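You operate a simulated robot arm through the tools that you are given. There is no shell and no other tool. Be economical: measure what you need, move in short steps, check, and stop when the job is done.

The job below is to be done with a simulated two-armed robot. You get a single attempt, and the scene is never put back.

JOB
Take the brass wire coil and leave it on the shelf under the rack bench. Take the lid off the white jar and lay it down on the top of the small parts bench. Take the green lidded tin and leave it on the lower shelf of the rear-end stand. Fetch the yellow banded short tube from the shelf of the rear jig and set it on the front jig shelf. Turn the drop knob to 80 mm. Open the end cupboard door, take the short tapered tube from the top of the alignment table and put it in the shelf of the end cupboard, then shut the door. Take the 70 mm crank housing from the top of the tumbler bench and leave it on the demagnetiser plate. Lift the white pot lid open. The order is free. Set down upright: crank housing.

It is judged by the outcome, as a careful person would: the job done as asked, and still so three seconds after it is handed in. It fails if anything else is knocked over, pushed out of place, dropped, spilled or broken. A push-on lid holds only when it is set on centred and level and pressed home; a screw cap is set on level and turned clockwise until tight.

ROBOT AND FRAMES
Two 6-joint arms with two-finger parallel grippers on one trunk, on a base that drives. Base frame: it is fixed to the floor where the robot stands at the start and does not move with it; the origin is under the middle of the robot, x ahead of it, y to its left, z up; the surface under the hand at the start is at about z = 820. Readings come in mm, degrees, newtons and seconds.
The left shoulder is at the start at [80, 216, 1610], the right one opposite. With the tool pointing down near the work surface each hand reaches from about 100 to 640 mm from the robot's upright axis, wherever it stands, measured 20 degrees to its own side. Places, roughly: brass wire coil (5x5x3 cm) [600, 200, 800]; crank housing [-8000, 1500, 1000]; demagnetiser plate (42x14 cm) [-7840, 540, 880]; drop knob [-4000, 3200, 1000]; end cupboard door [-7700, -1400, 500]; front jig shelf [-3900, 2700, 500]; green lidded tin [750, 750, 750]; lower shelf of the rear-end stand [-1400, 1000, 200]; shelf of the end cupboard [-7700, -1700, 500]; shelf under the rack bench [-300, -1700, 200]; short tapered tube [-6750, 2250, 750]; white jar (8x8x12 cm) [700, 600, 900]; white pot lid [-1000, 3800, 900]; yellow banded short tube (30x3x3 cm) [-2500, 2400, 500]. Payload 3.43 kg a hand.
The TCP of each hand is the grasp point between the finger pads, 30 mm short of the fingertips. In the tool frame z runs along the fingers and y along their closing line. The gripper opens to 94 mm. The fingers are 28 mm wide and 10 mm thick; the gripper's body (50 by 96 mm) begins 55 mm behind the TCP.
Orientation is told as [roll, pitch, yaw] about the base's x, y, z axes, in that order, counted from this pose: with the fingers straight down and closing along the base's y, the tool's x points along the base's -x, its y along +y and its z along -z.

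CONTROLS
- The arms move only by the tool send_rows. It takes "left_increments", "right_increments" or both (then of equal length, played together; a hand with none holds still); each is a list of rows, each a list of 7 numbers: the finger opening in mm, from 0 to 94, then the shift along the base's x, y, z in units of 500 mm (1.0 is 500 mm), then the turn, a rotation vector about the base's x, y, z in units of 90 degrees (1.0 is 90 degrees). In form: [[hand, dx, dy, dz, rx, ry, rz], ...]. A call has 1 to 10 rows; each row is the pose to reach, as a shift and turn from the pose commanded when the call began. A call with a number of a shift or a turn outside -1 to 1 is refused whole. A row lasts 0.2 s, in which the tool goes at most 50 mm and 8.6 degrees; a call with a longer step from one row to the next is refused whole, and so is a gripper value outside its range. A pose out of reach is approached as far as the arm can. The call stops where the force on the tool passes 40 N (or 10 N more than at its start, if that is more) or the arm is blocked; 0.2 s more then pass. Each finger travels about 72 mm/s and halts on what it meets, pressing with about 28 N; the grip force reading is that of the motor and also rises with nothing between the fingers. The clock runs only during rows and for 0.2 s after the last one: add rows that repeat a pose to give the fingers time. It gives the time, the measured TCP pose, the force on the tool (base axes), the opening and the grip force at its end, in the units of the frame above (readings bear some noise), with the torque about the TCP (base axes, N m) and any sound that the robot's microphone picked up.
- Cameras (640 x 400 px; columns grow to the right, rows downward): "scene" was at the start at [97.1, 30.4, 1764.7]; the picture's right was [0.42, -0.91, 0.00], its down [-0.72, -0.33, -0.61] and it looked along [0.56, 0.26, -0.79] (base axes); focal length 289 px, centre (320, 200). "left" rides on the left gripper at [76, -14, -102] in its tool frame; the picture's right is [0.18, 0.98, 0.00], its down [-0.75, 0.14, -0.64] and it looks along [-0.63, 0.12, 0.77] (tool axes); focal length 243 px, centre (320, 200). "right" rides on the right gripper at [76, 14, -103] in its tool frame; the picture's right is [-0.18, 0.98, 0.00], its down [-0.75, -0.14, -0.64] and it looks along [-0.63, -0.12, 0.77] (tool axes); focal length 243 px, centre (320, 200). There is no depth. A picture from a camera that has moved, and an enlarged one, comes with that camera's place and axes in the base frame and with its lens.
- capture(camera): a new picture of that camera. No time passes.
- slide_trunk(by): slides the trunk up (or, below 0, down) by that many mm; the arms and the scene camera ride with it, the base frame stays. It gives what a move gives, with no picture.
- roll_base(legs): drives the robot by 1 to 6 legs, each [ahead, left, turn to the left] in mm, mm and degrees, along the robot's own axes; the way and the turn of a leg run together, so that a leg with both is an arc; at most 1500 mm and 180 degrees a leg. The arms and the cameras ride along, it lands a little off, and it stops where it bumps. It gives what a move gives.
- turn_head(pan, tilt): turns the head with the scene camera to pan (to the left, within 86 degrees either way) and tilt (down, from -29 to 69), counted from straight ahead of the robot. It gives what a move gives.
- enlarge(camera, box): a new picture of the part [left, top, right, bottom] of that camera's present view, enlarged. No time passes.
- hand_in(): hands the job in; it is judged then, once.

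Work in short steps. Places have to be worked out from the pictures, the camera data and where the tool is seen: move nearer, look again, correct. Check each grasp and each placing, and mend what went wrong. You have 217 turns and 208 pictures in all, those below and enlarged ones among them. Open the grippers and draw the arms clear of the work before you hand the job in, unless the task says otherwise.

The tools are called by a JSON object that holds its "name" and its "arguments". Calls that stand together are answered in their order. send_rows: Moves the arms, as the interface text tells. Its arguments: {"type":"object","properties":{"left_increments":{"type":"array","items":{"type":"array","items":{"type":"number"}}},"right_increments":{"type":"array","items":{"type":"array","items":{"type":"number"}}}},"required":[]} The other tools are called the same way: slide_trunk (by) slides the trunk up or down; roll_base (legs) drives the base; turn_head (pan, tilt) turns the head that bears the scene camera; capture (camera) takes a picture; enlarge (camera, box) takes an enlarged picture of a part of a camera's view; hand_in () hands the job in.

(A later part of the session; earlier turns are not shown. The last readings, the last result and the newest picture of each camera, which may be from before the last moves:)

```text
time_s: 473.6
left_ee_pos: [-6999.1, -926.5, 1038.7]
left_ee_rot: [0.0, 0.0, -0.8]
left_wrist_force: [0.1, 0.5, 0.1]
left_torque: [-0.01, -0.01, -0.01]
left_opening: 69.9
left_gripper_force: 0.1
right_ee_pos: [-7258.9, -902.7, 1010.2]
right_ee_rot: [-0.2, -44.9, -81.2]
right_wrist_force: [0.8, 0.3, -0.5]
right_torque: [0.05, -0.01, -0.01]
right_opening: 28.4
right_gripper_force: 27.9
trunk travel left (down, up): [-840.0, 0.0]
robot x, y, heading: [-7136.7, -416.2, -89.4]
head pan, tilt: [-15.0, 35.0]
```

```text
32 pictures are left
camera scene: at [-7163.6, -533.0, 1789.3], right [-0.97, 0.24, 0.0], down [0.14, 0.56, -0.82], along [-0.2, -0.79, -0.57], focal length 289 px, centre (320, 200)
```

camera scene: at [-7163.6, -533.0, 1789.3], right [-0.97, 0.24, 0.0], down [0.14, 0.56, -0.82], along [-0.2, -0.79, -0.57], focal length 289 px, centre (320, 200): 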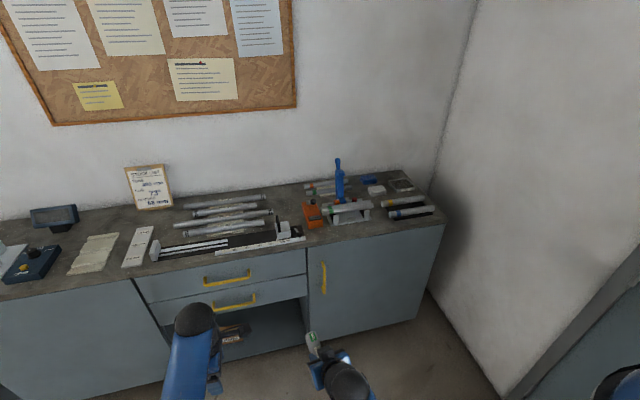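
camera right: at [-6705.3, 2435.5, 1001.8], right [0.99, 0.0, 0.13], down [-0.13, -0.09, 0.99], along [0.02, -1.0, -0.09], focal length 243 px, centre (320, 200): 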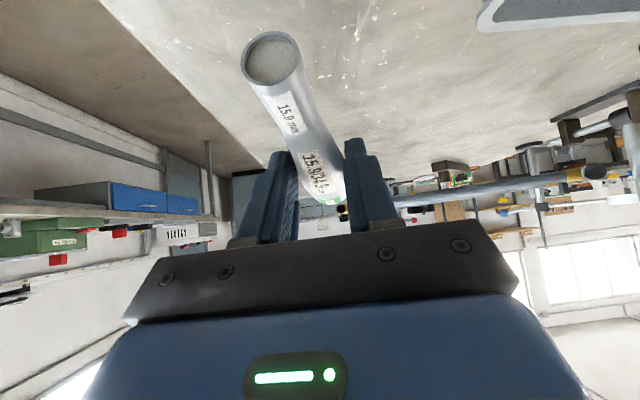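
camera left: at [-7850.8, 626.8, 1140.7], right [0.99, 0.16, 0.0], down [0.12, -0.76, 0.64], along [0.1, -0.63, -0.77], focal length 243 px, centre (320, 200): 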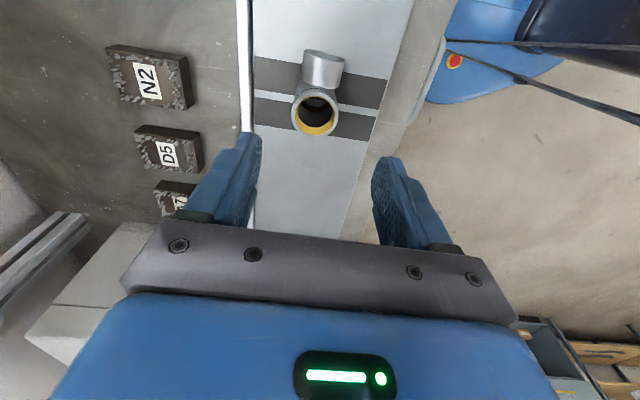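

The end cupboard's door spans x≈−7330…−7950 with a yellow vertical handle at its left side (≈−7398, z≈720), hinged at the right. I take a diagonal stance (heading −135°) so the left hand can reach the handle, and look closely.

{"name": "roll_base", "arguments": {"legs": [[0, 0, -45.6], [250, 354, 0]]}}

{"name": "turn_head", "arguments": {"pan": 10, "tilt": 55}}

{"name": "capture", "arguments": {"camera": "scene"}}

```text
time_s: 478.4
left_ee_pos: [-7331.2, -1298.3, 1038.1]
left_ee_rot: [-0.1, -0.1, -46.4]
left_wrist_force: [-0.7, 0.3, -0.6]
left_torque: [-0.03, 0.01, -0.01]
left_opening: 70.1
left_gripper_force: 0.0
right_ee_pos: [-7496.1, -1096.1, 1011.8]
right_ee_rot: [0.0, -45.1, -126.9]
right_wrist_force: [-0.1, 0.0, -1.3]
right_torque: [0.01, -0.02, 0.0]
right_opening: 28.4
right_gripper_force: 28.2
trunk travel left (down, up): [-840.0, 0.0]
robot x, y, heading: [-7062.4, -840.5, -134.6]
head pan, tilt: [-15.0, 35.0]
```

```text
time_s: 479.2
left_ee_pos: [-7332.1, -1299.9, 1037.7]
left_ee_rot: [-0.1, -0.1, -46.3]
left_wrist_force: [0.5, 0.1, 0.2]
left_torque: [0.01, -0.02, 0.0]
left_opening: 69.8
left_gripper_force: 0.1
right_ee_pos: [-7496.3, -1098.9, 1012.2]
right_ee_rot: [-0.2, -44.9, -126.7]
right_wrist_force: [0.7, 0.4, -0.1]
right_torque: [0.08, -0.02, 0.01]
right_opening: 28.3
right_gripper_force: 27.3
trunk travel left (down, up): [-840.0, 0.0]
robot x, y, heading: [-7069.4, -839.3, -134.6]
head pan, tilt: [10.0, 55.0]
```

```text
31 pictures are left
camera scene: at [-7129.6, -923.0, 1761.1], right [-0.82, 0.57, 0.0], down [0.47, 0.67, -0.57], along [-0.33, -0.47, -0.82], focal length 289 px, centre (320, 200)
```

scene: 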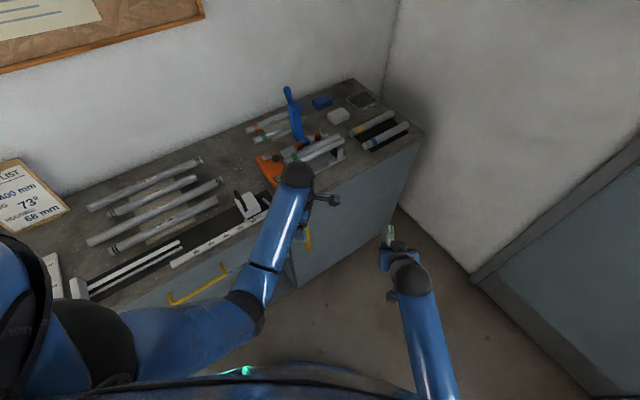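

Handle centre triangulates to (−7393,−1381,740). I turn the left hand to point at the door (45° down, closing along x), move the right hand with the tube out of the door's swing, then lower the trunk.

{"name": "send_rows", "arguments": {"left_increments": [[60, 0.01, 0.05, 0, -0.0594, -0.0238, -0.0575], [60, 0.02, 0.1, 0, -0.1188, -0.0476, -0.115], [60, 0.03, 0.16, 0, -0.1781, -0.0714, -0.1725], [60, 0.03, 0.22, 0, -0.2375, -0.0952, -0.23], [60, 0.03, 0.26, 0, -0.2969, -0.119, -0.2874], [60, 0.03, 0.3, 0, -0.3563, -0.1428, -0.3449], [60, 0.03, 0.3, 0, -0.4156, -0.1666, -0.4024], [60, 0.03, 0.3, 0, -0.475, -0.1904, -0.4599], [60, 0.03, 0.3, 0, -0.475, -0.1904, -0.4599], [60, 0.03, 0.3, 0, -0.475, -0.1904, -0.4599]], "right_increments": [[5, 0, 0.09, 0, 0, 0, 0], [5, 0, 0.18, 0, 0, 0, 0], [5, 0, 0.27, 0, 0, 0, 0], [5, 0.01, 0.36, 0, 0, 0, 0], [5, 0.02, 0.45, 0, 0, 0, 0], [5, 0.03, 0.54, 0, 0, 0, 0], [5, 0.03, 0.63, 0, 0, 0, 0], [5, 0.03, 0.72, 0, 0, 0, 0], [5, 0.03, 0.81, 0, 0, 0, 0], [5, 0.03, 0.88, 0, 0, 0, 0]]}}

{"name": "slide_trunk", "arguments": {"by": -250}}

{"name": "capture", "arguments": {"camera": "left"}}

```text
time_s: 480.5
left_ee_pos: [-7315.2, -1172.2, 1039.9]
left_ee_rot: [-4.9, -27.4, -70.8]
left_wrist_force: [-0.6, 1.3, 0.1]
left_torque: [0.0, 0.03, 0.0]
left_opening: 60.1
left_gripper_force: 0.1
right_ee_pos: [-7453.7, -957.0, 1025.4]
right_ee_rot: [-3.4, -47.4, -104.3]
right_wrist_force: [-0.4, 0.5, -0.6]
right_torque: [0.04, 0.03, -0.02]
right_opening: 28.2
right_gripper_force: 28.0
trunk travel left (down, up): [-840.0, 0.0]
robot x, y, heading: [-7065.9, -837.3, -134.6]
head pan, tilt: [10.0, 55.0]
stopped in row 6 (right hand): the arm was blocked; the commanded pose is now the measured one
```

```text
time_s: 483.1
left_ee_pos: [-7314.2, -1172.3, 789.4]
left_ee_rot: [-4.9, -27.4, -70.8]
left_wrist_force: [-0.3, 1.1, 1.0]
left_torque: [0.03, -0.02, -0.04]
left_opening: 60.1
left_gripper_force: 0.1
right_ee_pos: [-7452.9, -958.6, 775.7]
right_ee_rot: [-3.5, -47.3, -104.2]
right_wrist_force: [-0.4, -0.1, -0.9]
right_torque: [0.0, 0.03, 0.01]
right_opening: 28.3
right_gripper_force: 27.8
trunk travel left (down, up): [-590.0, 250.0]
robot x, y, heading: [-7063.2, -839.5, -134.8]
head pan, tilt: [10.0, 55.0]
```

```text
30 pictures are left
camera left: at [-7357.8, -1066.1, 844.7], right [0.88, 0.44, -0.16], down [0.31, -0.3, 0.9], along [0.35, -0.85, -0.4], focal length 243 px, centre (320, 200)
```

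left: 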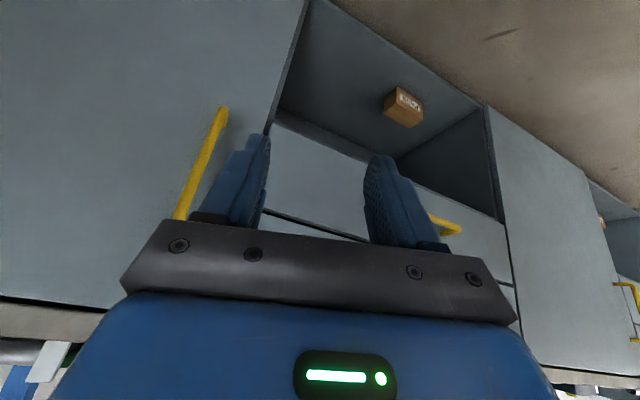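

The handle bar is at x≈−7396, z 615…776. I finish the left hand's turn and bring it before the bar, while raising the right hand above door height.

{"name": "send_rows", "arguments": {"left_increments": [[60, -0.04, -0.02, 0.01, -0.0594, -0.0238, -0.0575], [60, -0.08, -0.05, 0.01, -0.1188, -0.0476, -0.115], [60, -0.12, -0.1, 0.01, -0.1781, -0.0714, -0.1725], [60, -0.16, -0.15, 0, -0.1781, -0.0714, -0.1725], [60, -0.164, -0.2, -0.01, -0.1781, -0.0714, -0.1725], [60, -0.164, -0.25, -0.02, -0.1781, -0.0714, -0.1725]], "right_increments": [[5, 0, 0, 0.06, 0, 0, 0], [5, 0, 0, 0.12, 0, 0, 0], [5, 0, 0, 0.18, 0, 0, 0], [5, 0, 0, 0.24, 0, 0, 0], [5, 0, 0, 0.3, 0, 0, 0], [5, 0, 0, 0.36, 0, 0, 0]]}}

{"name": "capture", "arguments": {"camera": "left"}}

```text
time_s: 484.4
left_ee_pos: [-7398.2, -1299.6, 778.6]
left_ee_rot: [-0.5, -44.2, -89.1]
left_wrist_force: [0.2, 0.0, -0.6]
left_torque: [0.02, 0.01, 0.0]
left_opening: 60.0
left_gripper_force: 0.2
right_ee_pos: [-7487.9, -972.5, 920.3]
right_ee_rot: [-3.4, -47.2, -104.7]
right_wrist_force: [-0.6, 0.6, -1.3]
right_torque: [0.04, 0.0, 0.02]
right_opening: 28.0
right_gripper_force: 27.7
right hand out of reach, approached as far as the arm can: row 5, 6
trunk travel left (down, up): [-590.0, 250.0]
robot x, y, heading: [-7066.6, -841.5, -134.6]
head pan, tilt: [10.0, 55.0]
```

```text
29 pictures are left
camera left: at [-7412.7, -1172.9, 798.1], right [0.98, 0.14, -0.13], down [0.15, -0.09, 0.98], along [0.13, -0.99, -0.11], focal length 243 px, centre (320, 200)
```

left: 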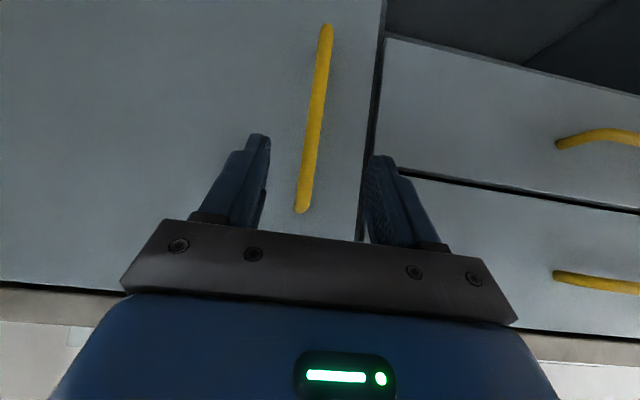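

The bar lies centred between the fingers. I move in along the tool axis and close on it.

{"name": "send_rows", "arguments": {"left_increments": [[60, -0.003, -0.05, -0.05, 0, 0, 0], [60, -0.003, -0.1, -0.1, 0, 0, 0], [60, -0.003, -0.14, -0.138, 0, 0, 0], [0, -0.003, -0.14, -0.138, 0, 0, 0], [0, -0.003, -0.14, -0.138, 0, 0, 0], [0, -0.003, -0.14, -0.138, 0, 0, 0]]}}

{"name": "capture", "arguments": {"camera": "left"}}

```text
time_s: 485.9
left_ee_pos: [-7400.5, -1366.0, 709.6]
left_ee_rot: [-0.6, -44.2, -89.1]
left_wrist_force: [-8.1, -0.4, -0.9]
left_torque: [0.14, 0.04, -0.22]
left_opening: 13.7
left_gripper_force: 44.8
right_ee_pos: [-7486.8, -971.6, 919.5]
right_ee_rot: [-3.4, -47.3, -104.6]
right_wrist_force: [-0.3, 0.0, -0.4]
right_torque: [0.07, -0.03, 0.03]
right_opening: 27.8
right_gripper_force: 28.1
trunk travel left (down, up): [-590.0, 250.0]
robot x, y, heading: [-7066.5, -840.5, -134.9]
head pan, tilt: [10.0, 55.0]
```

```text
28 pictures are left
camera left: at [-7414.9, -1241.4, 729.8], right [0.98, 0.14, -0.14], down [0.15, -0.09, 0.98], along [0.13, -0.99, -0.11], focal length 243 px, centre (320, 200)
```

left: 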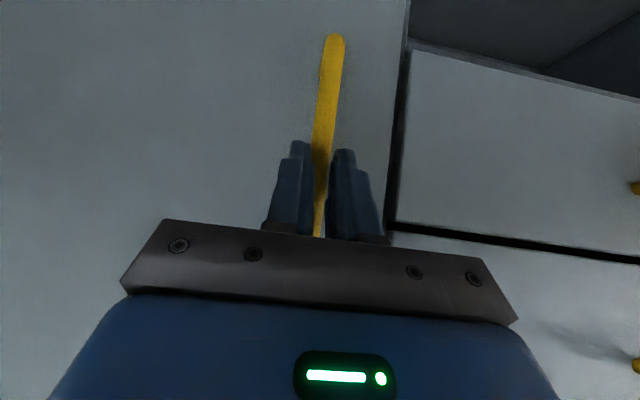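

The handle is gripped. I pull the door open by driving the base along the hinge arc (keeping both hands' relative pose), first to about 30°.

{"name": "roll_base", "arguments": {"legs": [[-29, -38, 0], [-29, -38, 0], [-22, -43, 0], [-22, -43, 0], [-14, -46, 0], [-14, -46, 0]]}}

{"name": "capture", "arguments": {"camera": "scene"}}

```text
time_s: 489.4
left_ee_pos: [-7484.6, -1101.3, 709.5]
left_ee_rot: [-1.0, -44.0, -88.7]
left_wrist_force: [-6.5, -7.2, 5.2]
left_torque: [-0.5, 0.26, -0.13]
left_opening: 13.8
left_gripper_force: 45.1
right_ee_pos: [-7570.9, -705.6, 919.9]
right_ee_rot: [-3.9, -47.1, -104.2]
right_wrist_force: [0.1, 0.2, -0.7]
right_torque: [0.08, 0.0, -0.01]
right_opening: 27.9
right_gripper_force: 27.9
trunk travel left (down, up): [-590.0, 250.0]
robot x, y, heading: [-7153.5, -569.4, -134.7]
head pan, tilt: [10.0, 55.0]
```

```text
27 pictures are left
camera scene: at [-7212.1, -659.0, 1511.0], right [-0.82, 0.57, 0.01], down [0.46, 0.68, -0.57], along [-0.33, -0.47, -0.82], focal length 289 px, centre (320, 200)
```

scene: 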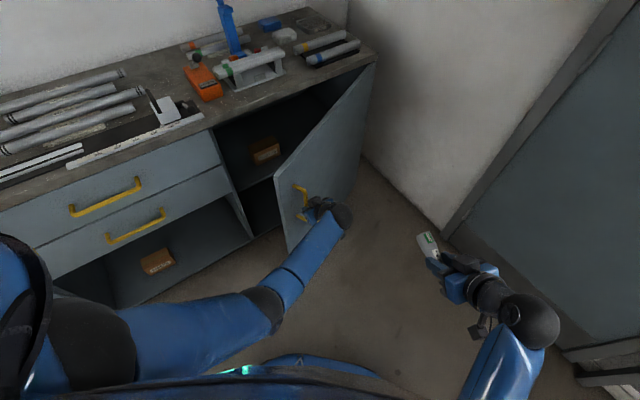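

The door opens well. I continue along the arc to about 60°.

{"name": "roll_base", "arguments": {"legs": [[-6, -48, 0], [-6, -47, 0], [2, -48, 0], [3, -48, 0], [10, -47, 0], [11, -47, 0]]}}

{"name": "capture", "arguments": {"camera": "scene"}}

```text
time_s: 491.1
left_ee_pos: [-7545.9, -1015.6, 710.6]
left_ee_rot: [0.2, -44.2, -89.3]
left_wrist_force: [6.3, 5.4, 8.3]
left_torque: [0.2, -0.2, 0.02]
left_opening: 13.7
left_gripper_force: 44.4
right_ee_pos: [-7636.5, -619.9, 919.5]
right_ee_rot: [-3.3, -47.3, -104.7]
right_wrist_force: [-0.3, 0.2, -1.2]
right_torque: [0.03, -0.02, 0.02]
right_opening: 28.2
right_gripper_force: 28.2
trunk travel left (down, up): [-590.0, 250.0]
robot x, y, heading: [-7220.0, -489.1, -134.7]
head pan, tilt: [10.0, 55.0]
stopped in leg 3: the force on the tool passed its limit at 42 N (the readings are from after the stop); the commanded pose is now the measured one
```

```text
26 pictures are left
camera scene: at [-7280.2, -568.9, 1511.4], right [-0.82, 0.57, 0.0], down [0.47, 0.67, -0.57], along [-0.33, -0.47, -0.82], focal length 289 px, centre (320, 200)
```

scene: 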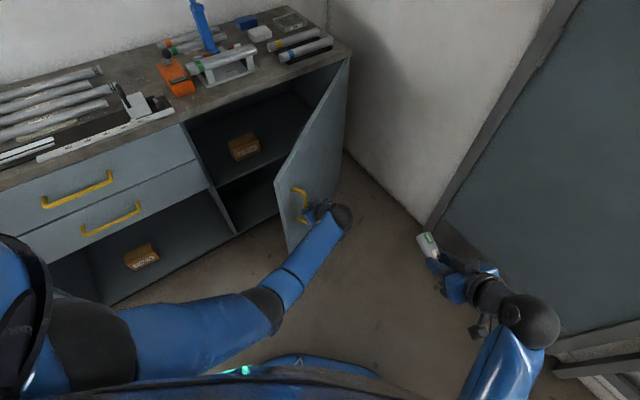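

The door stands ~41° open, enough for access from the left. I release the handle, retreat and tuck the left hand.

{"name": "send_rows", "arguments": {"left_increments": [[50, 0, 0, 0, 0, 0, 0], [50, 0, 0, 0, 0, 0, 0], [50, 0, 0.06, 0.06, 0, 0, 0], [50, 0, 0.12, 0.12, 0, 0, 0], [50, 0.03, 0.17, 0.17, 0, 0, 0], [50, 0.11, 0.19, 0.17, 0, 0, 0], [50, 0.2, 0.21, 0.17, 0, 0, 0], [50, 0.29, 0.23, 0.17, 0, 0, 0], [50, 0.38, 0.25, 0.17, 0, 0, 0], [50, 0.47, 0.27, 0.17, 0, 0, 0]]}}

{"name": "send_rows", "arguments": {"left_increments": [[50, 0.08, 0.03, 0, 0, 0, 0], [50, 0.16, 0.06, 0, 0, 0, 0]]}}

{"name": "roll_base", "arguments": {"legs": [[0, 0, 29.7], [80, 200, 0]]}}

{"name": "slide_trunk", "arguments": {"by": -200}}

{"name": "turn_head", "arguments": {"pan": -15, "tilt": 40}}

{"name": "capture", "arguments": {"camera": "scene"}}

```text
time_s: 493.3
left_ee_pos: [-7309.3, -881.2, 793.6]
left_ee_rot: [0.0, -44.2, -89.1]
left_wrist_force: [-0.4, 0.4, 0.7]
left_torque: [0.0, 0.02, -0.02]
left_opening: 50.1
left_gripper_force: 0.1
right_ee_pos: [-7635.7, -621.5, 920.4]
right_ee_rot: [-3.5, -47.3, -104.7]
right_wrist_force: [-0.1, 0.3, 0.4]
right_torque: [0.04, 0.02, -0.03]
right_opening: 27.7
right_gripper_force: 27.7
trunk travel left (down, up): [-590.0, 250.0]
robot x, y, heading: [-7217.6, -489.0, -134.7]
head pan, tilt: [10.0, 55.0]
```

```text
time_s: 493.9
left_ee_pos: [-7229.8, -851.3, 792.7]
left_ee_rot: [-0.1, -44.0, -89.0]
left_wrist_force: [0.1, -0.1, -1.0]
left_torque: [-0.02, 0.0, -0.01]
left_opening: 50.4
left_gripper_force: 0.0
right_ee_pos: [-7635.3, -621.0, 920.4]
right_ee_rot: [-3.6, -47.4, -104.5]
right_wrist_force: [0.9, 0.7, -0.6]
right_torque: [0.04, 0.02, -0.01]
right_opening: 28.0
right_gripper_force: 27.6
trunk travel left (down, up): [-590.0, 250.0]
robot x, y, heading: [-7212.5, -491.6, -134.6]
head pan, tilt: [10.0, 55.0]
```

```text
time_s: 497.0
left_ee_pos: [-6880.4, -941.6, 791.8]
left_ee_rot: [0.2, -44.1, -59.6]
left_wrist_force: [-0.3, 0.1, 0.5]
left_torque: [-0.03, -0.01, 0.01]
left_opening: 49.9
left_gripper_force: 0.1
right_ee_pos: [-7346.3, -940.5, 920.1]
right_ee_rot: [-3.4, -47.3, -75.2]
right_wrist_force: [0.5, -0.8, -2.6]
right_torque: [0.03, 0.03, 0.01]
right_opening: 27.5
right_gripper_force: 27.9
trunk travel left (down, up): [-590.0, 250.0]
robot x, y, heading: [-7043.9, -620.9, -105.3]
head pan, tilt: [10.0, 55.0]
```

```text
time_s: 499.2
left_ee_pos: [-6879.0, -940.8, 592.5]
left_ee_rot: [0.0, -44.0, -59.6]
left_wrist_force: [-0.3, -0.9, 0.5]
left_torque: [0.03, -0.01, -0.03]
left_opening: 49.9
left_gripper_force: 0.0
right_ee_pos: [-7345.7, -941.4, 720.0]
right_ee_rot: [-3.4, -47.4, -75.1]
right_wrist_force: [0.2, 0.1, -0.8]
right_torque: [0.01, -0.01, 0.0]
right_opening: 27.8
right_gripper_force: 28.1
trunk travel left (down, up): [-390.0, 450.0]
robot x, y, heading: [-7044.2, -617.5, -104.9]
head pan, tilt: [10.0, 55.0]
```

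```text
time_s: 500.1
left_ee_pos: [-6879.2, -941.5, 591.4]
left_ee_rot: [0.1, -44.0, -59.7]
left_wrist_force: [0.1, 0.3, 0.0]
left_torque: [-0.01, -0.01, -0.01]
left_opening: 49.9
left_gripper_force: 0.1
right_ee_pos: [-7345.0, -941.8, 720.0]
right_ee_rot: [-3.3, -47.3, -75.1]
right_wrist_force: [0.5, 0.3, -0.1]
right_torque: [0.03, 0.03, -0.02]
right_opening: 27.6
right_gripper_force: 28.3
trunk travel left (down, up): [-390.0, 450.0]
robot x, y, heading: [-7046.8, -622.4, -104.9]
head pan, tilt: [-15.0, 40.0]
```

```text
25 pictures are left
camera scene: at [-7096.4, -724.1, 1331.8], right [-0.87, 0.5, 0.0], down [0.32, 0.56, -0.77], along [-0.38, -0.66, -0.64], focal length 289 px, centre (320, 200)
```

scene: 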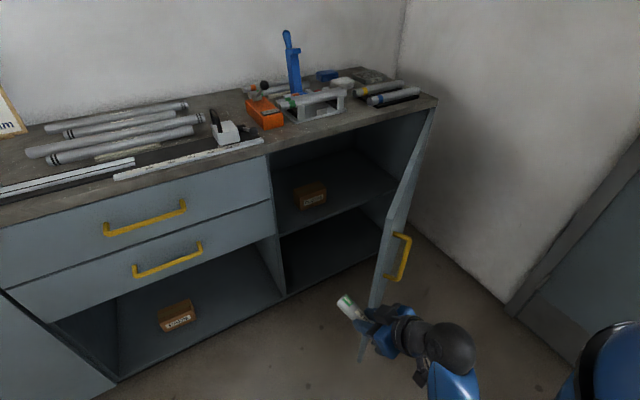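

Shelf height ≈560; the box sits at (−7500,−1520), so I'll use the free area right of it, around (−7640,−1500). I turn the right hand −25°, pull the left back, then drive in diagonally.

{"name": "send_rows", "arguments": {"left_increments": [[50, 0, 0.05, 0, 0, 0, 0], [50, 0, 0.1, 0, 0, 0, 0], [50, 0, 0.16, 0, 0, 0, 0], [50, 0, 0.16, 0, 0, 0, 0]], "right_increments": [[5, 0, 0, 0, 0, 0, -0.07], [5, 0, 0, 0, 0, 0, -0.14], [5, 0, 0, 0, 0, 0, -0.21], [5, 0, 0, 0, 0, 0, -0.278]]}}

{"name": "slide_trunk", "arguments": {"by": -40}}

{"name": "roll_base", "arguments": {"legs": [[441, -140, 0]]}}

{"name": "capture", "arguments": {"camera": "scene"}}

{"name": "capture", "arguments": {"camera": "right"}}

```text
time_s: 501.0
left_ee_pos: [-6843.9, -867.6, 592.1]
left_ee_rot: [0.9, -44.4, -45.2]
left_wrist_force: [0.6, -0.1, 0.4]
left_torque: [-0.01, 0.0, 0.04]
left_opening: 50.0
left_gripper_force: 0.1
left hand out of reach, approached as far as the arm can: row 3, 4
right_ee_pos: [-7347.6, -948.7, 707.8]
right_ee_rot: [-3.3, -47.2, -94.9]
right_wrist_force: [0.1, 1.6, -1.7]
right_torque: [0.02, 0.02, -0.05]
right_opening: 27.8
right_gripper_force: 28.3
right hand out of reach, approached as far as the arm can: row 1, 2, 3, 4
trunk travel left (down, up): [-390.0, 450.0]
robot x, y, heading: [-7045.3, -619.1, -105.1]
head pan, tilt: [-15.0, 40.0]
stopped in row 4 (left hand): the arm was blocked; the commanded pose is now the measured one
```

```text
time_s: 501.8
left_ee_pos: [-6853.3, -868.1, 564.8]
left_ee_rot: [-2.2, -42.2, -43.4]
left_wrist_force: [0.6, 0.2, 0.0]
left_torque: [-0.05, 0.06, -0.01]
left_opening: 50.1
left_gripper_force: 0.0
right_ee_pos: [-7347.5, -949.3, 668.5]
right_ee_rot: [-3.4, -47.2, -95.0]
right_wrist_force: [-0.2, -0.4, -0.1]
right_torque: [0.03, 0.02, -0.01]
right_opening: 27.5
right_gripper_force: 27.8
trunk travel left (down, up): [-350.0, 490.0]
robot x, y, heading: [-7046.6, -623.8, -104.9]
head pan, tilt: [-15.0, 40.0]
```

```text
time_s: 503.3
left_ee_pos: [-6934.8, -1000.0, 561.9]
left_ee_rot: [-1.6, -42.4, -43.0]
left_wrist_force: [0.1, 0.1, -0.3]
left_torque: [-0.02, 0.01, -0.02]
left_opening: 50.2
left_gripper_force: 0.0
right_ee_pos: [-7420.0, -1078.0, 664.6]
right_ee_rot: [-0.6, -46.2, -95.4]
right_wrist_force: [1.4, 0.1, 0.1]
right_torque: [-0.09, -0.05, -0.04]
right_opening: 27.2
right_gripper_force: 27.8
trunk travel left (down, up): [-350.0, 490.0]
robot x, y, heading: [-7128.2, -754.6, -105.1]
head pan, tilt: [-15.0, 40.0]
stopped in leg 1: the force on the tool passed its limit at 218 N (the readings are from after the stop); the commanded pose is now the measured one
```

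```text
24 pictures are left
camera scene: at [-7180.1, -857.3, 1290.9], right [-0.87, 0.5, 0.0], down [0.32, 0.56, -0.77], along [-0.38, -0.66, -0.64], focal length 289 px, centre (320, 200)
```

scene: 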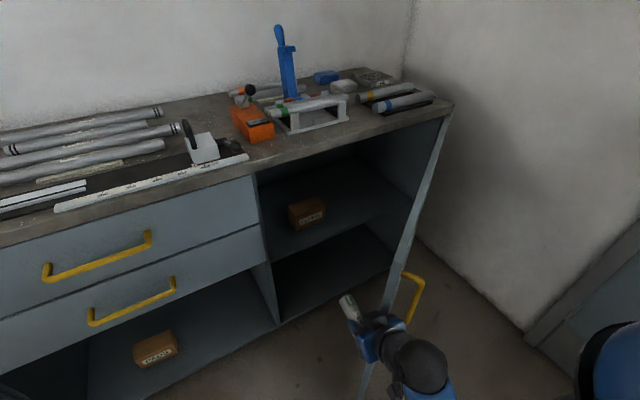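

```text
23 pictures are left
camera right: at [-7392.7, -954.6, 681.1], right [0.97, -0.23, 0.13], down [-0.14, -0.04, 0.99], along [-0.22, -0.97, -0.07], focal length 243 px, centre (320, 200)
```

right: 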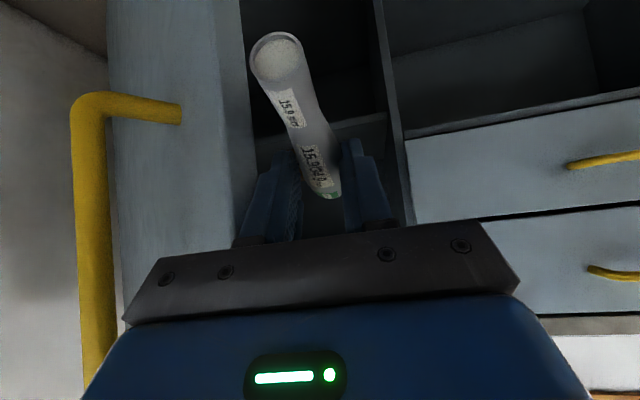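

The hand met the door's free edge (door still at ~41°), now unloaded. I push the door further open with the gripper's side by moving the base tangentially (−x,+y).

{"name": "roll_base", "arguments": {"legs": [[-45, -75, 0], [-45, -75, 0], [-10, -80, 0]]}}

{"name": "capture", "arguments": {"camera": "scene"}}

```text
time_s: 504.3
left_ee_pos: [-6960.6, -967.1, 564.5]
left_ee_rot: [-1.7, -42.8, -42.8]
left_wrist_force: [-0.4, 0.9, 0.5]
left_torque: [-0.01, -0.02, 0.0]
left_opening: 50.0
left_gripper_force: 0.0
right_ee_pos: [-7443.6, -1043.9, 663.9]
right_ee_rot: [0.8, -45.9, -95.8]
right_wrist_force: [8.5, 7.8, 1.9]
right_torque: [-0.21, 0.27, -0.32]
right_opening: 27.5
right_gripper_force: 28.1
trunk travel left (down, up): [-350.0, 490.0]
robot x, y, heading: [-7151.5, -722.5, -105.2]
head pan, tilt: [-15.0, 40.0]
stopped in leg 1: the force on the tool passed its limit at 46 N (the readings are from after the stop); the commanded pose is now the measured one
```

```text
22 pictures are left
camera scene: at [-7210.2, -821.6, 1292.2], right [-0.87, 0.5, 0.0], down [0.32, 0.55, -0.77], along [-0.38, -0.67, -0.64], focal length 289 px, centre (320, 200)
```

scene: 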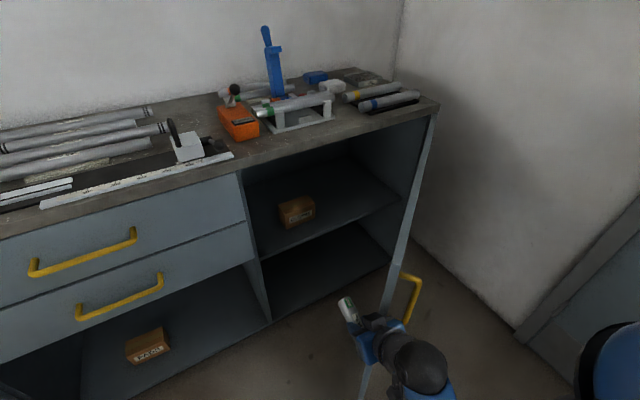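

The door moves but the base pushes too briskly. I push slowly with the arm instead.

{"name": "send_rows", "arguments": {"right_increments": [[5, -0.018, 0.018, 0, 0, 0, 0], [5, -0.038, 0.036, 0, 0, 0, 0], [5, -0.058, 0.054, 0, 0, 0, 0], [5, -0.08, 0.072, 0, 0, 0, 0], [5, -0.102, 0.09, 0, 0, 0, 0], [5, -0.124, 0.106, 0, 0, 0, 0], [5, -0.148, 0.122, 0, 0, 0, 0], [5, -0.172, 0.136, 0, 0, 0, 0], [5, -0.196, 0.15, 0, 0, 0, 0], [5, -0.22, 0.162, 0, 0, 0, 0]]}}

{"name": "send_rows", "arguments": {"right_increments": [[5, -0.024, 0.012, 0, 0, 0, 0], [5, -0.048, 0.023, 0, 0, 0, 0], [5, -0.072, 0.034, 0, 0, 0, 0], [5, -0.096, 0.044, 0, 0, 0, 0], [5, -0.12, 0.053, 0, 0, 0, 0], [5, -0.145, 0.06, 0, 0, 0, 0]]}}

{"name": "capture", "arguments": {"camera": "scene"}}

```text
time_s: 504.7
left_ee_pos: [-6957.4, -967.3, 563.8]
left_ee_rot: [-1.8, -42.7, -42.7]
left_wrist_force: [-0.4, 0.7, 0.6]
left_torque: [-0.04, -0.02, 0.03]
left_opening: 50.0
left_gripper_force: 0.1
right_ee_pos: [-7448.1, -1039.1, 664.6]
right_ee_rot: [0.6, -46.2, -95.4]
right_wrist_force: [23.6, 17.7, 14.0]
right_torque: [-0.52, 1.14, -0.87]
right_opening: 27.3
right_gripper_force: 28.4
right hand out of reach, approached as far as the arm can: row 1, 2
trunk travel left (down, up): [-350.0, 490.0]
robot x, y, heading: [-7157.8, -721.0, -105.1]
head pan, tilt: [-15.0, 40.0]
stopped in row 2 (right hand): the force on the tool passed its limit at 44 N (the readings are from after the stop); the commanded pose is now the measured one
```

```text
time_s: 505.0
left_ee_pos: [-6955.7, -966.9, 562.9]
left_ee_rot: [-1.7, -42.6, -42.6]
left_wrist_force: [0.0, -0.2, 0.2]
left_torque: [0.03, -0.03, 0.03]
left_opening: 50.6
left_gripper_force: 0.0
right_ee_pos: [-7447.8, -1037.5, 662.2]
right_ee_rot: [0.9, -46.2, -95.4]
right_wrist_force: [19.4, 13.3, 9.0]
right_torque: [-0.48, 0.91, -0.81]
right_opening: 27.6
right_gripper_force: 27.8
trunk travel left (down, up): [-350.0, 490.0]
robot x, y, heading: [-7152.6, -720.4, -104.8]
head pan, tilt: [-15.0, 40.0]
stopped in row 1 (right hand): the force on the tool passed its limit at 54 N (the readings are from after the stop); the commanded pose is now the measured one
```

```text
21 pictures are left
camera scene: at [-7204.1, -823.3, 1292.0], right [-0.87, 0.5, 0.0], down [0.32, 0.56, -0.77], along [-0.38, -0.66, -0.64], focal length 289 px, centre (320, 200)
```

scene: 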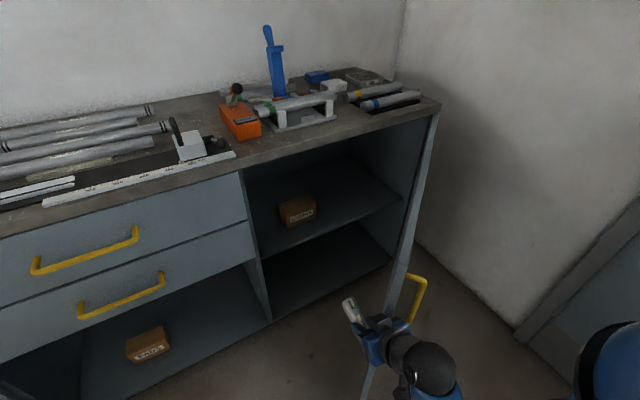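

The gripper is on the door's end edge. I step off (+x), drive in past the edge, then swing the hand over to the free side of the shelf above the box.

{"name": "send_rows", "arguments": {"right_increments": [[5, 0.03, 0.02, 0, 0, 0, 0], [5, 0.08, 0.03, 0, 0, 0, 0], [5, 0.13, 0.03, 0.01, 0, 0, 0]]}}

{"name": "roll_base", "arguments": {"legs": [[232, 50, 0]]}}

{"name": "capture", "arguments": {"camera": "scene"}}

```text
time_s: 505.8
left_ee_pos: [-6958.6, -966.9, 563.5]
left_ee_rot: [-1.4, -42.6, -43.0]
left_wrist_force: [-1.0, -0.1, -0.2]
left_torque: [-0.01, 0.0, -0.01]
left_opening: 49.9
left_gripper_force: 0.1
right_ee_pos: [-7383.8, -1034.9, 649.4]
right_ee_rot: [1.0, -45.9, -95.6]
right_wrist_force: [0.1, -0.4, -1.0]
right_torque: [0.03, -0.01, 0.0]
right_opening: 27.2
right_gripper_force: 27.9
right hand out of reach, approached as far as the arm can: row 1, 2, 3
trunk travel left (down, up): [-350.0, 490.0]
robot x, y, heading: [-7152.5, -722.5, -105.1]
head pan, tilt: [-15.0, 40.0]
```

```text
time_s: 507.6
left_ee_pos: [-6970.9, -1205.9, 563.1]
left_ee_rot: [-1.5, -42.7, -42.8]
left_wrist_force: [0.8, 0.6, -0.5]
left_torque: [-0.01, -0.03, -0.03]
left_opening: 50.1
left_gripper_force: 0.1
right_ee_pos: [-7397.0, -1272.7, 648.7]
right_ee_rot: [0.9, -46.1, -95.5]
right_wrist_force: [-0.5, -0.5, -0.6]
right_torque: [0.04, 0.0, -0.02]
right_opening: 27.2
right_gripper_force: 27.6
trunk travel left (down, up): [-350.0, 490.0]
robot x, y, heading: [-7166.1, -961.0, -104.8]
head pan, tilt: [-15.0, 40.0]
```

```text
20 pictures are left
camera scene: at [-7219.2, -1063.6, 1291.8], right [-0.87, 0.5, 0.0], down [0.32, 0.56, -0.77], along [-0.38, -0.66, -0.64], focal length 289 px, centre (320, 200)
```

scene: 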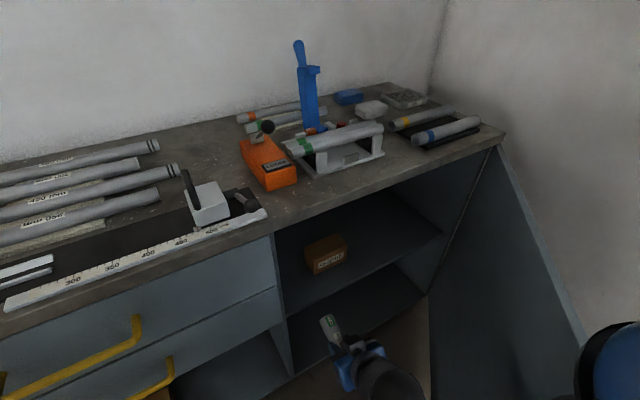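

The shelf proper is lower and recessed (front y≈−1490, z≈490); the box spans x −7473…−7612. The space left of the box is straight ahead of the hand, so I lower to z≈600 and advance to y≈−1560.

{"name": "send_rows", "arguments": {"right_increments": [[5, 0, 0, -0.05, 0, 0, 0], [5, 0.002, -0.05, -0.1, 0, 0, 0], [5, 0.004, -0.14, -0.1, 0, 0, 0], [5, 0.006, -0.23, -0.1, 0, 0, 0], [5, 0.006, -0.32, -0.11, 0, 0, 0], [5, 0.006, -0.41, -0.12, 0, 0, 0], [5, 0.006, -0.5, -0.12, 0, 0, 0], [5, 0.006, -0.57, -0.12, 0, 0, 0]]}}

{"name": "capture", "arguments": {"camera": "right"}}

```text
time_s: 509.4
left_ee_pos: [-6970.2, -1206.8, 564.9]
left_ee_rot: [-1.4, -42.6, -42.9]
left_wrist_force: [0.1, -0.6, 0.7]
left_torque: [-0.05, 0.0, -0.01]
left_opening: 49.8
left_gripper_force: 0.0
right_ee_pos: [-7395.3, -1559.2, 588.2]
right_ee_rot: [0.9, -46.0, -95.4]
right_wrist_force: [-0.2, 0.0, -1.2]
right_torque: [0.03, -0.04, 0.01]
right_opening: 26.9
right_gripper_force: 27.7
trunk travel left (down, up): [-350.0, 490.0]
robot x, y, heading: [-7163.7, -962.2, -105.0]
head pan, tilt: [-15.0, 40.0]
```

```text
19 pictures are left
camera right: at [-7371.1, -1434.0, 605.4], right [0.97, -0.21, 0.14], down [-0.16, -0.05, 0.99], along [-0.2, -0.98, -0.08], focal length 243 px, centre (320, 200)
```

right: 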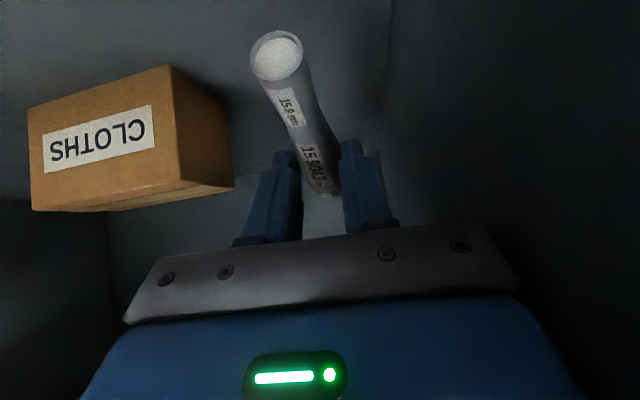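

The spot left of the "CLOTHS" box is free. I lower the tube in small steps until it touches the shelf.

{"name": "send_rows", "arguments": {"right_increments": [[5, 0, 0, -0.04, 0, 0, 0], [5, 0, 0, -0.07, 0, 0, 0], [5, 0, 0, -0.086, 0, 0, 0], [5, 0, 0, -0.096, 0, 0, 0], [5, 0, 0, -0.106, 0, 0, 0], [5, 0, 0, -0.114, 0, 0, 0], [5, 0, 0, -0.122, 0, 0, 0], [5, 0, 0, -0.13, 0, 0, 0], [5, 0, 0, -0.138, 0, 0, 0], [5, 0, 0, -0.146, 0, 0, 0]]}}

{"name": "capture", "arguments": {"camera": "right"}}

```text
time_s: 511.7
left_ee_pos: [-6970.1, -1205.9, 562.2]
left_ee_rot: [-1.5, -42.6, -43.0]
left_wrist_force: [0.3, -0.4, 0.0]
left_torque: [0.04, -0.02, 0.0]
left_opening: 50.0
left_gripper_force: 0.1
right_ee_pos: [-7395.5, -1563.0, 526.1]
right_ee_rot: [1.1, -47.3, -95.7]
right_wrist_force: [-0.3, 3.4, 15.4]
right_torque: [0.28, 0.02, -0.01]
right_opening: 27.1
right_gripper_force: 27.3
trunk travel left (down, up): [-350.0, 490.0]
robot x, y, heading: [-7166.3, -961.2, -105.2]
head pan, tilt: [-15.0, 40.0]
stopped in row 10 (right hand): the force on the tool passed its limit at 41 N (the readings are from after the stop); the commanded pose is now the measured one
```

```text
18 pictures are left
camera right: at [-7370.1, -1437.7, 540.0], right [0.97, -0.21, 0.15], down [-0.16, -0.02, 0.99], along [-0.2, -0.98, -0.06], focal length 243 px, centre (320, 200)
```

right: 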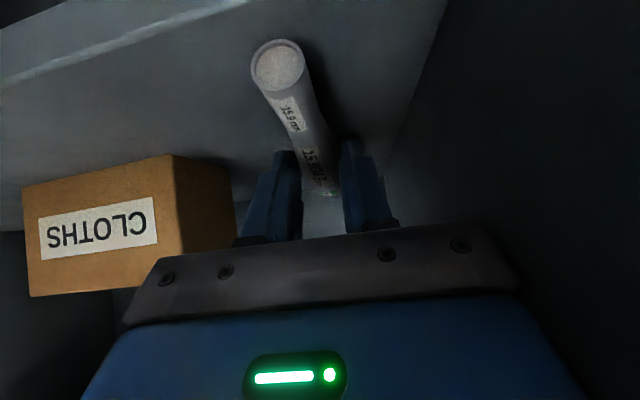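

The tube rests on the shelf. I release, rise straight up and look.

{"name": "send_rows", "arguments": {"right_increments": [[28, 0, 0, 0, 0, 0, 0], [45, 0, 0, 0.002, 0, 0, 0], [45, 0, 0, 0.002, 0, 0, 0], [45, 0, 0, 0.04, 0, 0, 0], [45, 0, 0, 0.1, 0, 0, 0], [45, 0, 0, 0.14, 0, 0, 0]]}}

{"name": "capture", "arguments": {"camera": "right"}}

```text
time_s: 513.1
left_ee_pos: [-6971.4, -1204.9, 563.4]
left_ee_rot: [-1.5, -42.7, -42.9]
left_wrist_force: [-0.3, -0.7, 0.5]
left_torque: [-0.01, 0.0, 0.01]
left_opening: 50.0
left_gripper_force: 0.0
right_ee_pos: [-7394.6, -1560.3, 591.4]
right_ee_rot: [1.1, -46.9, -95.7]
right_wrist_force: [-0.5, -1.1, -0.3]
right_torque: [0.04, -0.03, -0.02]
right_opening: 45.1
right_gripper_force: 0.0
trunk travel left (down, up): [-350.0, 490.0]
robot x, y, heading: [-7166.4, -957.2, -105.0]
head pan, tilt: [-15.0, 40.0]
```

```text
17 pictures are left
camera right: at [-7370.4, -1435.4, 607.5], right [0.97, -0.21, 0.15], down [-0.16, -0.03, 0.99], along [-0.2, -0.98, -0.06], focal length 243 px, centre (320, 200)
```

right: 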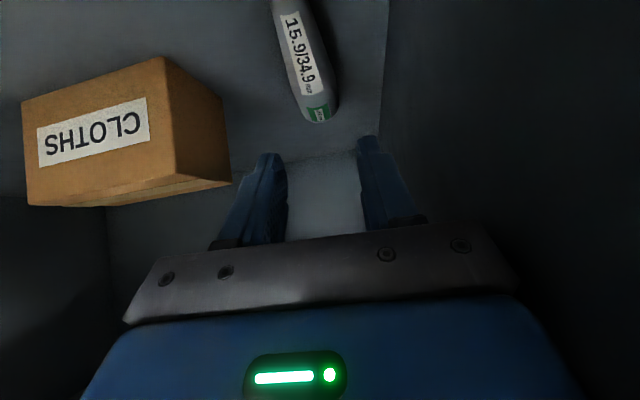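

The tapered tube lies safely on the shelf. I withdraw the right hand and back off along the same line.

{"name": "send_rows", "arguments": {"right_increments": [[45, 0, 0.09, 0, 0, 0, 0], [45, 0, 0.18, 0, 0, 0, 0], [45, 0, 0.27, 0, 0, 0, 0], [45, 0, 0.36, 0, 0, 0, 0], [45, 0, 0.45, 0, 0, 0, 0], [45, 0, 0.54, 0, 0, 0, 0], [30, 0, 0.57, 0.02, 0, 0, 0], [0, 0, 0.57, 0.06, 0, 0, 0]]}}

{"name": "roll_base", "arguments": {"legs": [[-260, 60, 0], [-250, 60, 0]]}}

{"name": "capture", "arguments": {"camera": "scene"}}

```text
time_s: 514.9
left_ee_pos: [-6971.0, -1206.2, 562.2]
left_ee_rot: [-1.4, -42.8, -43.0]
left_wrist_force: [0.2, 0.3, 0.5]
left_torque: [-0.01, 0.0, 0.0]
left_opening: 50.0
left_gripper_force: 0.1
right_ee_pos: [-7395.0, -1274.9, 622.0]
right_ee_rot: [1.0, -46.8, -95.7]
right_wrist_force: [-0.5, 0.5, 0.3]
right_torque: [0.0, -0.04, 0.0]
right_opening: 0.0
right_gripper_force: 22.6
trunk travel left (down, up): [-350.0, 490.0]
robot x, y, heading: [-7169.0, -962.1, -105.2]
head pan, tilt: [-15.0, 40.0]
```

```text
time_s: 518.3
left_ee_pos: [-6723.3, -744.1, 562.9]
left_ee_rot: [-1.5, -42.7, -42.8]
left_wrist_force: [-0.3, 0.0, 0.1]
left_torque: [0.01, 0.01, 0.02]
left_opening: 50.0
left_gripper_force: 0.2
right_ee_pos: [-7146.3, -814.5, 622.5]
right_ee_rot: [1.0, -46.9, -95.5]
right_wrist_force: [-1.6, 0.6, 0.4]
right_torque: [0.01, 0.02, -0.02]
right_opening: 0.0
right_gripper_force: 28.3
trunk travel left (down, up): [-350.0, 490.0]
robot x, y, heading: [-6918.9, -496.6, -104.9]
head pan, tilt: [-15.0, 40.0]
```

```text
16 pictures are left
camera scene: at [-6971.2, -600.8, 1291.9], right [-0.87, 0.5, 0.0], down [0.32, 0.56, -0.77], along [-0.38, -0.66, -0.64], focal length 289 px, centre (320, 200)
```

scene: 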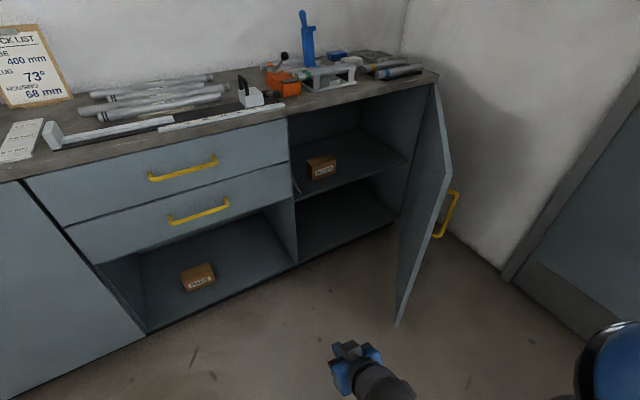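

The door is at about 47°. I move the base −x so the right hand (closed fingers) is on the door's outer side at x≈−7600, then push slowly along −y.

{"name": "roll_base", "arguments": {"legs": [[118, -439, 0]]}}

{"name": "send_rows", "arguments": {"right_increments": [[0, 0, -0.05, 0, 0, 0, 0], [0, 0, -0.11, 0, 0, 0, 0], [0, 0, -0.17, 0, 0, 0, 0], [0, 0, -0.23, 0, 0, 0, 0], [0, 0, -0.28, 0, 0, 0, 0], [0, 0, -0.33, 0, 0, 0, 0], [0, 0, -0.38, 0, 0, 0, 0], [0, 0, -0.43, 0, 0, 0, 0], [0, 0, -0.48, 0, 0, 0, 0], [0, 0, -0.53, 0, 0, 0, 0]]}}

{"name": "capture", "arguments": {"camera": "scene"}}

```text
time_s: 521.0
left_ee_pos: [-7178.2, -744.4, 563.7]
left_ee_rot: [-1.4, -42.8, -42.9]
left_wrist_force: [-0.1, 0.3, -0.2]
left_torque: [-0.04, 0.0, -0.01]
left_opening: 49.8
left_gripper_force: 0.1
right_ee_pos: [-7602.9, -814.6, 621.1]
right_ee_rot: [1.1, -46.9, -95.6]
right_wrist_force: [-0.5, 0.4, 0.9]
right_torque: [-0.02, 0.0, -0.01]
right_opening: 0.1
right_gripper_force: 28.6
trunk travel left (down, up): [-350.0, 490.0]
robot x, y, heading: [-7369.7, -499.6, -105.0]
head pan, tilt: [-15.0, 40.0]
```

```text
time_s: 522.2
left_ee_pos: [-7176.9, -742.0, 563.9]
left_ee_rot: [-1.4, -42.7, -42.7]
left_wrist_force: [-0.3, 0.0, -0.5]
left_torque: [-0.01, -0.02, 0.01]
left_opening: 50.4
left_gripper_force: 0.1
right_ee_pos: [-7594.0, -948.8, 622.4]
right_ee_rot: [2.2, -46.7, -95.6]
right_wrist_force: [13.3, 14.5, 10.5]
right_torque: [-0.03, -0.14, 0.15]
right_opening: 0.0
right_gripper_force: 28.2
trunk travel left (down, up): [-350.0, 490.0]
robot x, y, heading: [-7375.3, -495.6, -105.1]
head pan, tilt: [-15.0, 40.0]
stopped in row 6 (right hand): the force on the tool passed its limit at 56 N (the readings are from after the stop); the commanded pose is now the measured one
```

```text
15 pictures are left
camera scene: at [-7424.9, -600.2, 1292.1], right [-0.87, 0.5, 0.0], down [0.32, 0.56, -0.77], along [-0.38, -0.66, -0.64], focal length 289 px, centre (320, 200)
```

scene: 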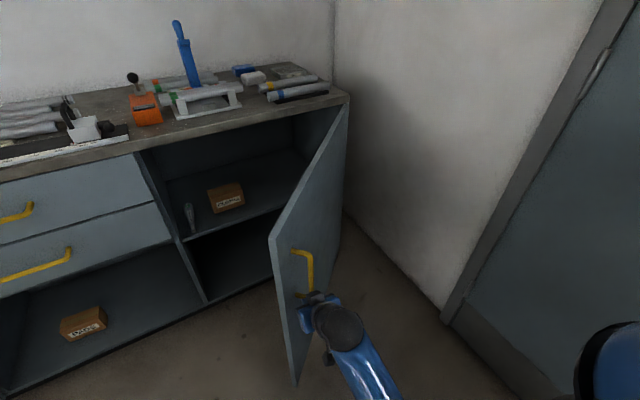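

The fingertips met the handle. I back off, shift to x≈−7685 (inboard of the handle) with the base closer, and push again slowly.

{"name": "send_rows", "arguments": {"right_increments": [[0, -0.01, 0.08, 0, 0, 0, 0], [0, -0.02, 0.16, 0, 0, 0, 0], [0, -0.02, 0.2, 0, 0, 0, 0]]}}

{"name": "roll_base", "arguments": {"legs": [[123, -58, 0]]}}

{"name": "send_rows", "arguments": {"right_increments": [[0, 0, -0.05, 0, 0, 0, 0], [0, 0, -0.1, 0, 0, 0, 0], [0, 0, -0.14, 0, 0, 0, 0], [0, 0, -0.18, 0, 0, 0, 0], [0, 0, -0.22, 0, 0, 0, 0], [0, 0, -0.26, 0, 0, 0, 0], [0, 0, -0.3, 0, 0, 0, 0], [0, 0, -0.34, 0, 0, 0, 0], [0, 0, -0.38, 0, 0, 0, 0], [0, 0, -0.42, 0, 0, 0, 0]]}}

{"name": "capture", "arguments": {"camera": "scene"}}

```text
time_s: 523.0
left_ee_pos: [-7176.7, -744.8, 563.2]
left_ee_rot: [-1.4, -42.6, -42.7]
left_wrist_force: [-0.1, 0.4, 0.3]
left_torque: [0.01, 0.01, -0.01]
left_opening: 49.9
left_gripper_force: 0.0
right_ee_pos: [-7606.6, -847.7, 621.2]
right_ee_rot: [1.9, -46.5, -95.6]
right_wrist_force: [0.2, 0.7, -0.2]
right_torque: [0.0, -0.02, 0.03]
right_opening: 0.0
right_gripper_force: 27.8
trunk travel left (down, up): [-350.0, 490.0]
robot x, y, heading: [-7380.9, -499.0, -104.9]
head pan, tilt: [-15.0, 40.0]
```

```text
time_s: 524.3
left_ee_pos: [-7264.0, -848.4, 562.6]
left_ee_rot: [-1.3, -42.7, -42.9]
left_wrist_force: [0.5, 0.4, -0.1]
left_torque: [0.0, 0.04, -0.04]
left_opening: 50.4
left_gripper_force: 0.2
right_ee_pos: [-7694.9, -953.1, 620.6]
right_ee_rot: [2.0, -46.4, -95.6]
right_wrist_force: [0.0, -0.1, 0.2]
right_torque: [-0.01, 0.01, -0.01]
right_opening: 0.2
right_gripper_force: 28.6
trunk travel left (down, up): [-350.0, 490.0]
robot x, y, heading: [-7460.8, -603.1, -105.1]
head pan, tilt: [-15.0, 40.0]
```

```text
time_s: 526.5
left_ee_pos: [-7264.8, -847.0, 563.0]
left_ee_rot: [-1.4, -42.7, -42.9]
left_wrist_force: [0.6, 0.3, 0.4]
left_torque: [0.01, 0.0, -0.05]
left_opening: 50.0
left_gripper_force: 0.0
right_ee_pos: [-7693.6, -1163.5, 620.7]
right_ee_rot: [1.9, -46.5, -95.7]
right_wrist_force: [-0.8, -0.3, 0.1]
right_torque: [-0.01, -0.02, -0.01]
right_opening: 0.0
right_gripper_force: 27.8
trunk travel left (down, up): [-350.0, 490.0]
robot x, y, heading: [-7460.1, -603.3, -104.9]
head pan, tilt: [-15.0, 40.0]
```

```text
14 pictures are left
camera scene: at [-7513.1, -705.7, 1291.8], right [-0.87, 0.5, 0.0], down [0.32, 0.56, -0.77], along [-0.38, -0.66, -0.64], focal length 289 px, centre (320, 200)
```

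scene: 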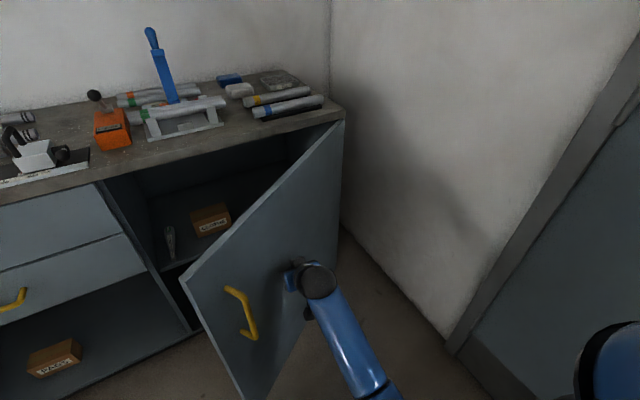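

The door is closing (about 35°). I continue pushing.

{"name": "send_rows", "arguments": {"right_increments": [[0, 0, -0.035, 0, 0, 0, 0], [0, 0, -0.07, 0, 0, 0, 0], [0, 0, -0.105, 0, 0, 0, 0], [0, 0, -0.14, 0, 0, 0, 0], [0, 0, -0.175, 0, 0, 0, 0], [0, 0, -0.21, 0, 0, 0, 0], [0, 0, -0.245, 0, 0, 0, 0], [0, 0, -0.28, 0, 0, 0, 0], [0, 0, -0.31, 0, 0, 0, 0], [0, 0, -0.34, 0, 0, 0, 0]]}}

{"name": "send_rows", "arguments": {"right_increments": [[0, 0, -0.02, 0, 0, 0, 0], [0, 0, -0.04, 0, 0, 0, 0], [0, 0, -0.06, 0, 0, 0, 0], [0, 0, -0.08, 0, 0, 0, 0], [0, 0, -0.1, 0, 0, 0, 0], [0, 0, -0.12, 0, 0, 0, 0]]}}

{"name": "capture", "arguments": {"camera": "scene"}}

```text
time_s: 528.7
left_ee_pos: [-7263.7, -848.3, 562.5]
left_ee_rot: [-1.4, -42.8, -42.9]
left_wrist_force: [-0.6, 0.2, 0.2]
left_torque: [0.01, -0.03, 0.03]
left_opening: 50.3
left_gripper_force: 0.0
right_ee_pos: [-7694.2, -1333.3, 619.7]
right_ee_rot: [1.9, -46.4, -95.7]
right_wrist_force: [-0.1, -0.3, -0.1]
right_torque: [0.0, -0.03, 0.01]
right_opening: 0.1
right_gripper_force: 27.8
trunk travel left (down, up): [-350.0, 490.0]
robot x, y, heading: [-7458.4, -597.9, -105.0]
head pan, tilt: [-15.0, 40.0]
```

```text
time_s: 530.1
left_ee_pos: [-7263.7, -847.4, 563.0]
left_ee_rot: [-1.4, -42.7, -42.9]
left_wrist_force: [-0.7, -0.1, -1.3]
left_torque: [0.01, 0.03, -0.03]
left_opening: 50.2
left_gripper_force: 0.1
right_ee_pos: [-7693.6, -1392.6, 619.9]
right_ee_rot: [1.9, -46.5, -95.6]
right_wrist_force: [-0.4, 0.1, -0.2]
right_torque: [-0.01, 0.01, 0.03]
right_opening: 0.2
right_gripper_force: 27.7
trunk travel left (down, up): [-350.0, 490.0]
robot x, y, heading: [-7461.3, -600.3, -104.7]
head pan, tilt: [-15.0, 40.0]
```

```text
13 pictures are left
camera scene: at [-7513.1, -705.6, 1291.8], right [-0.87, 0.5, 0.0], down [0.32, 0.56, -0.77], along [-0.38, -0.66, -0.64], focal length 289 px, centre (320, 200)
```

scene: 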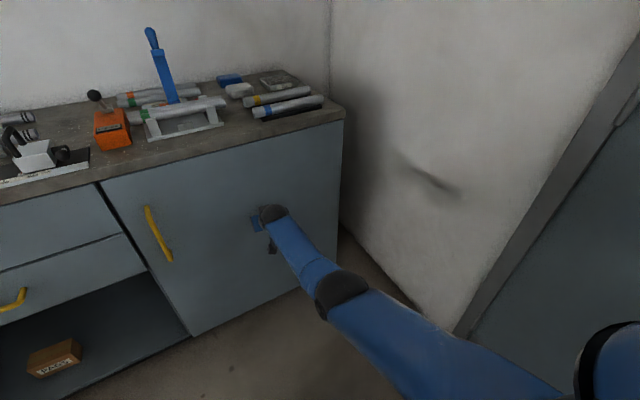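

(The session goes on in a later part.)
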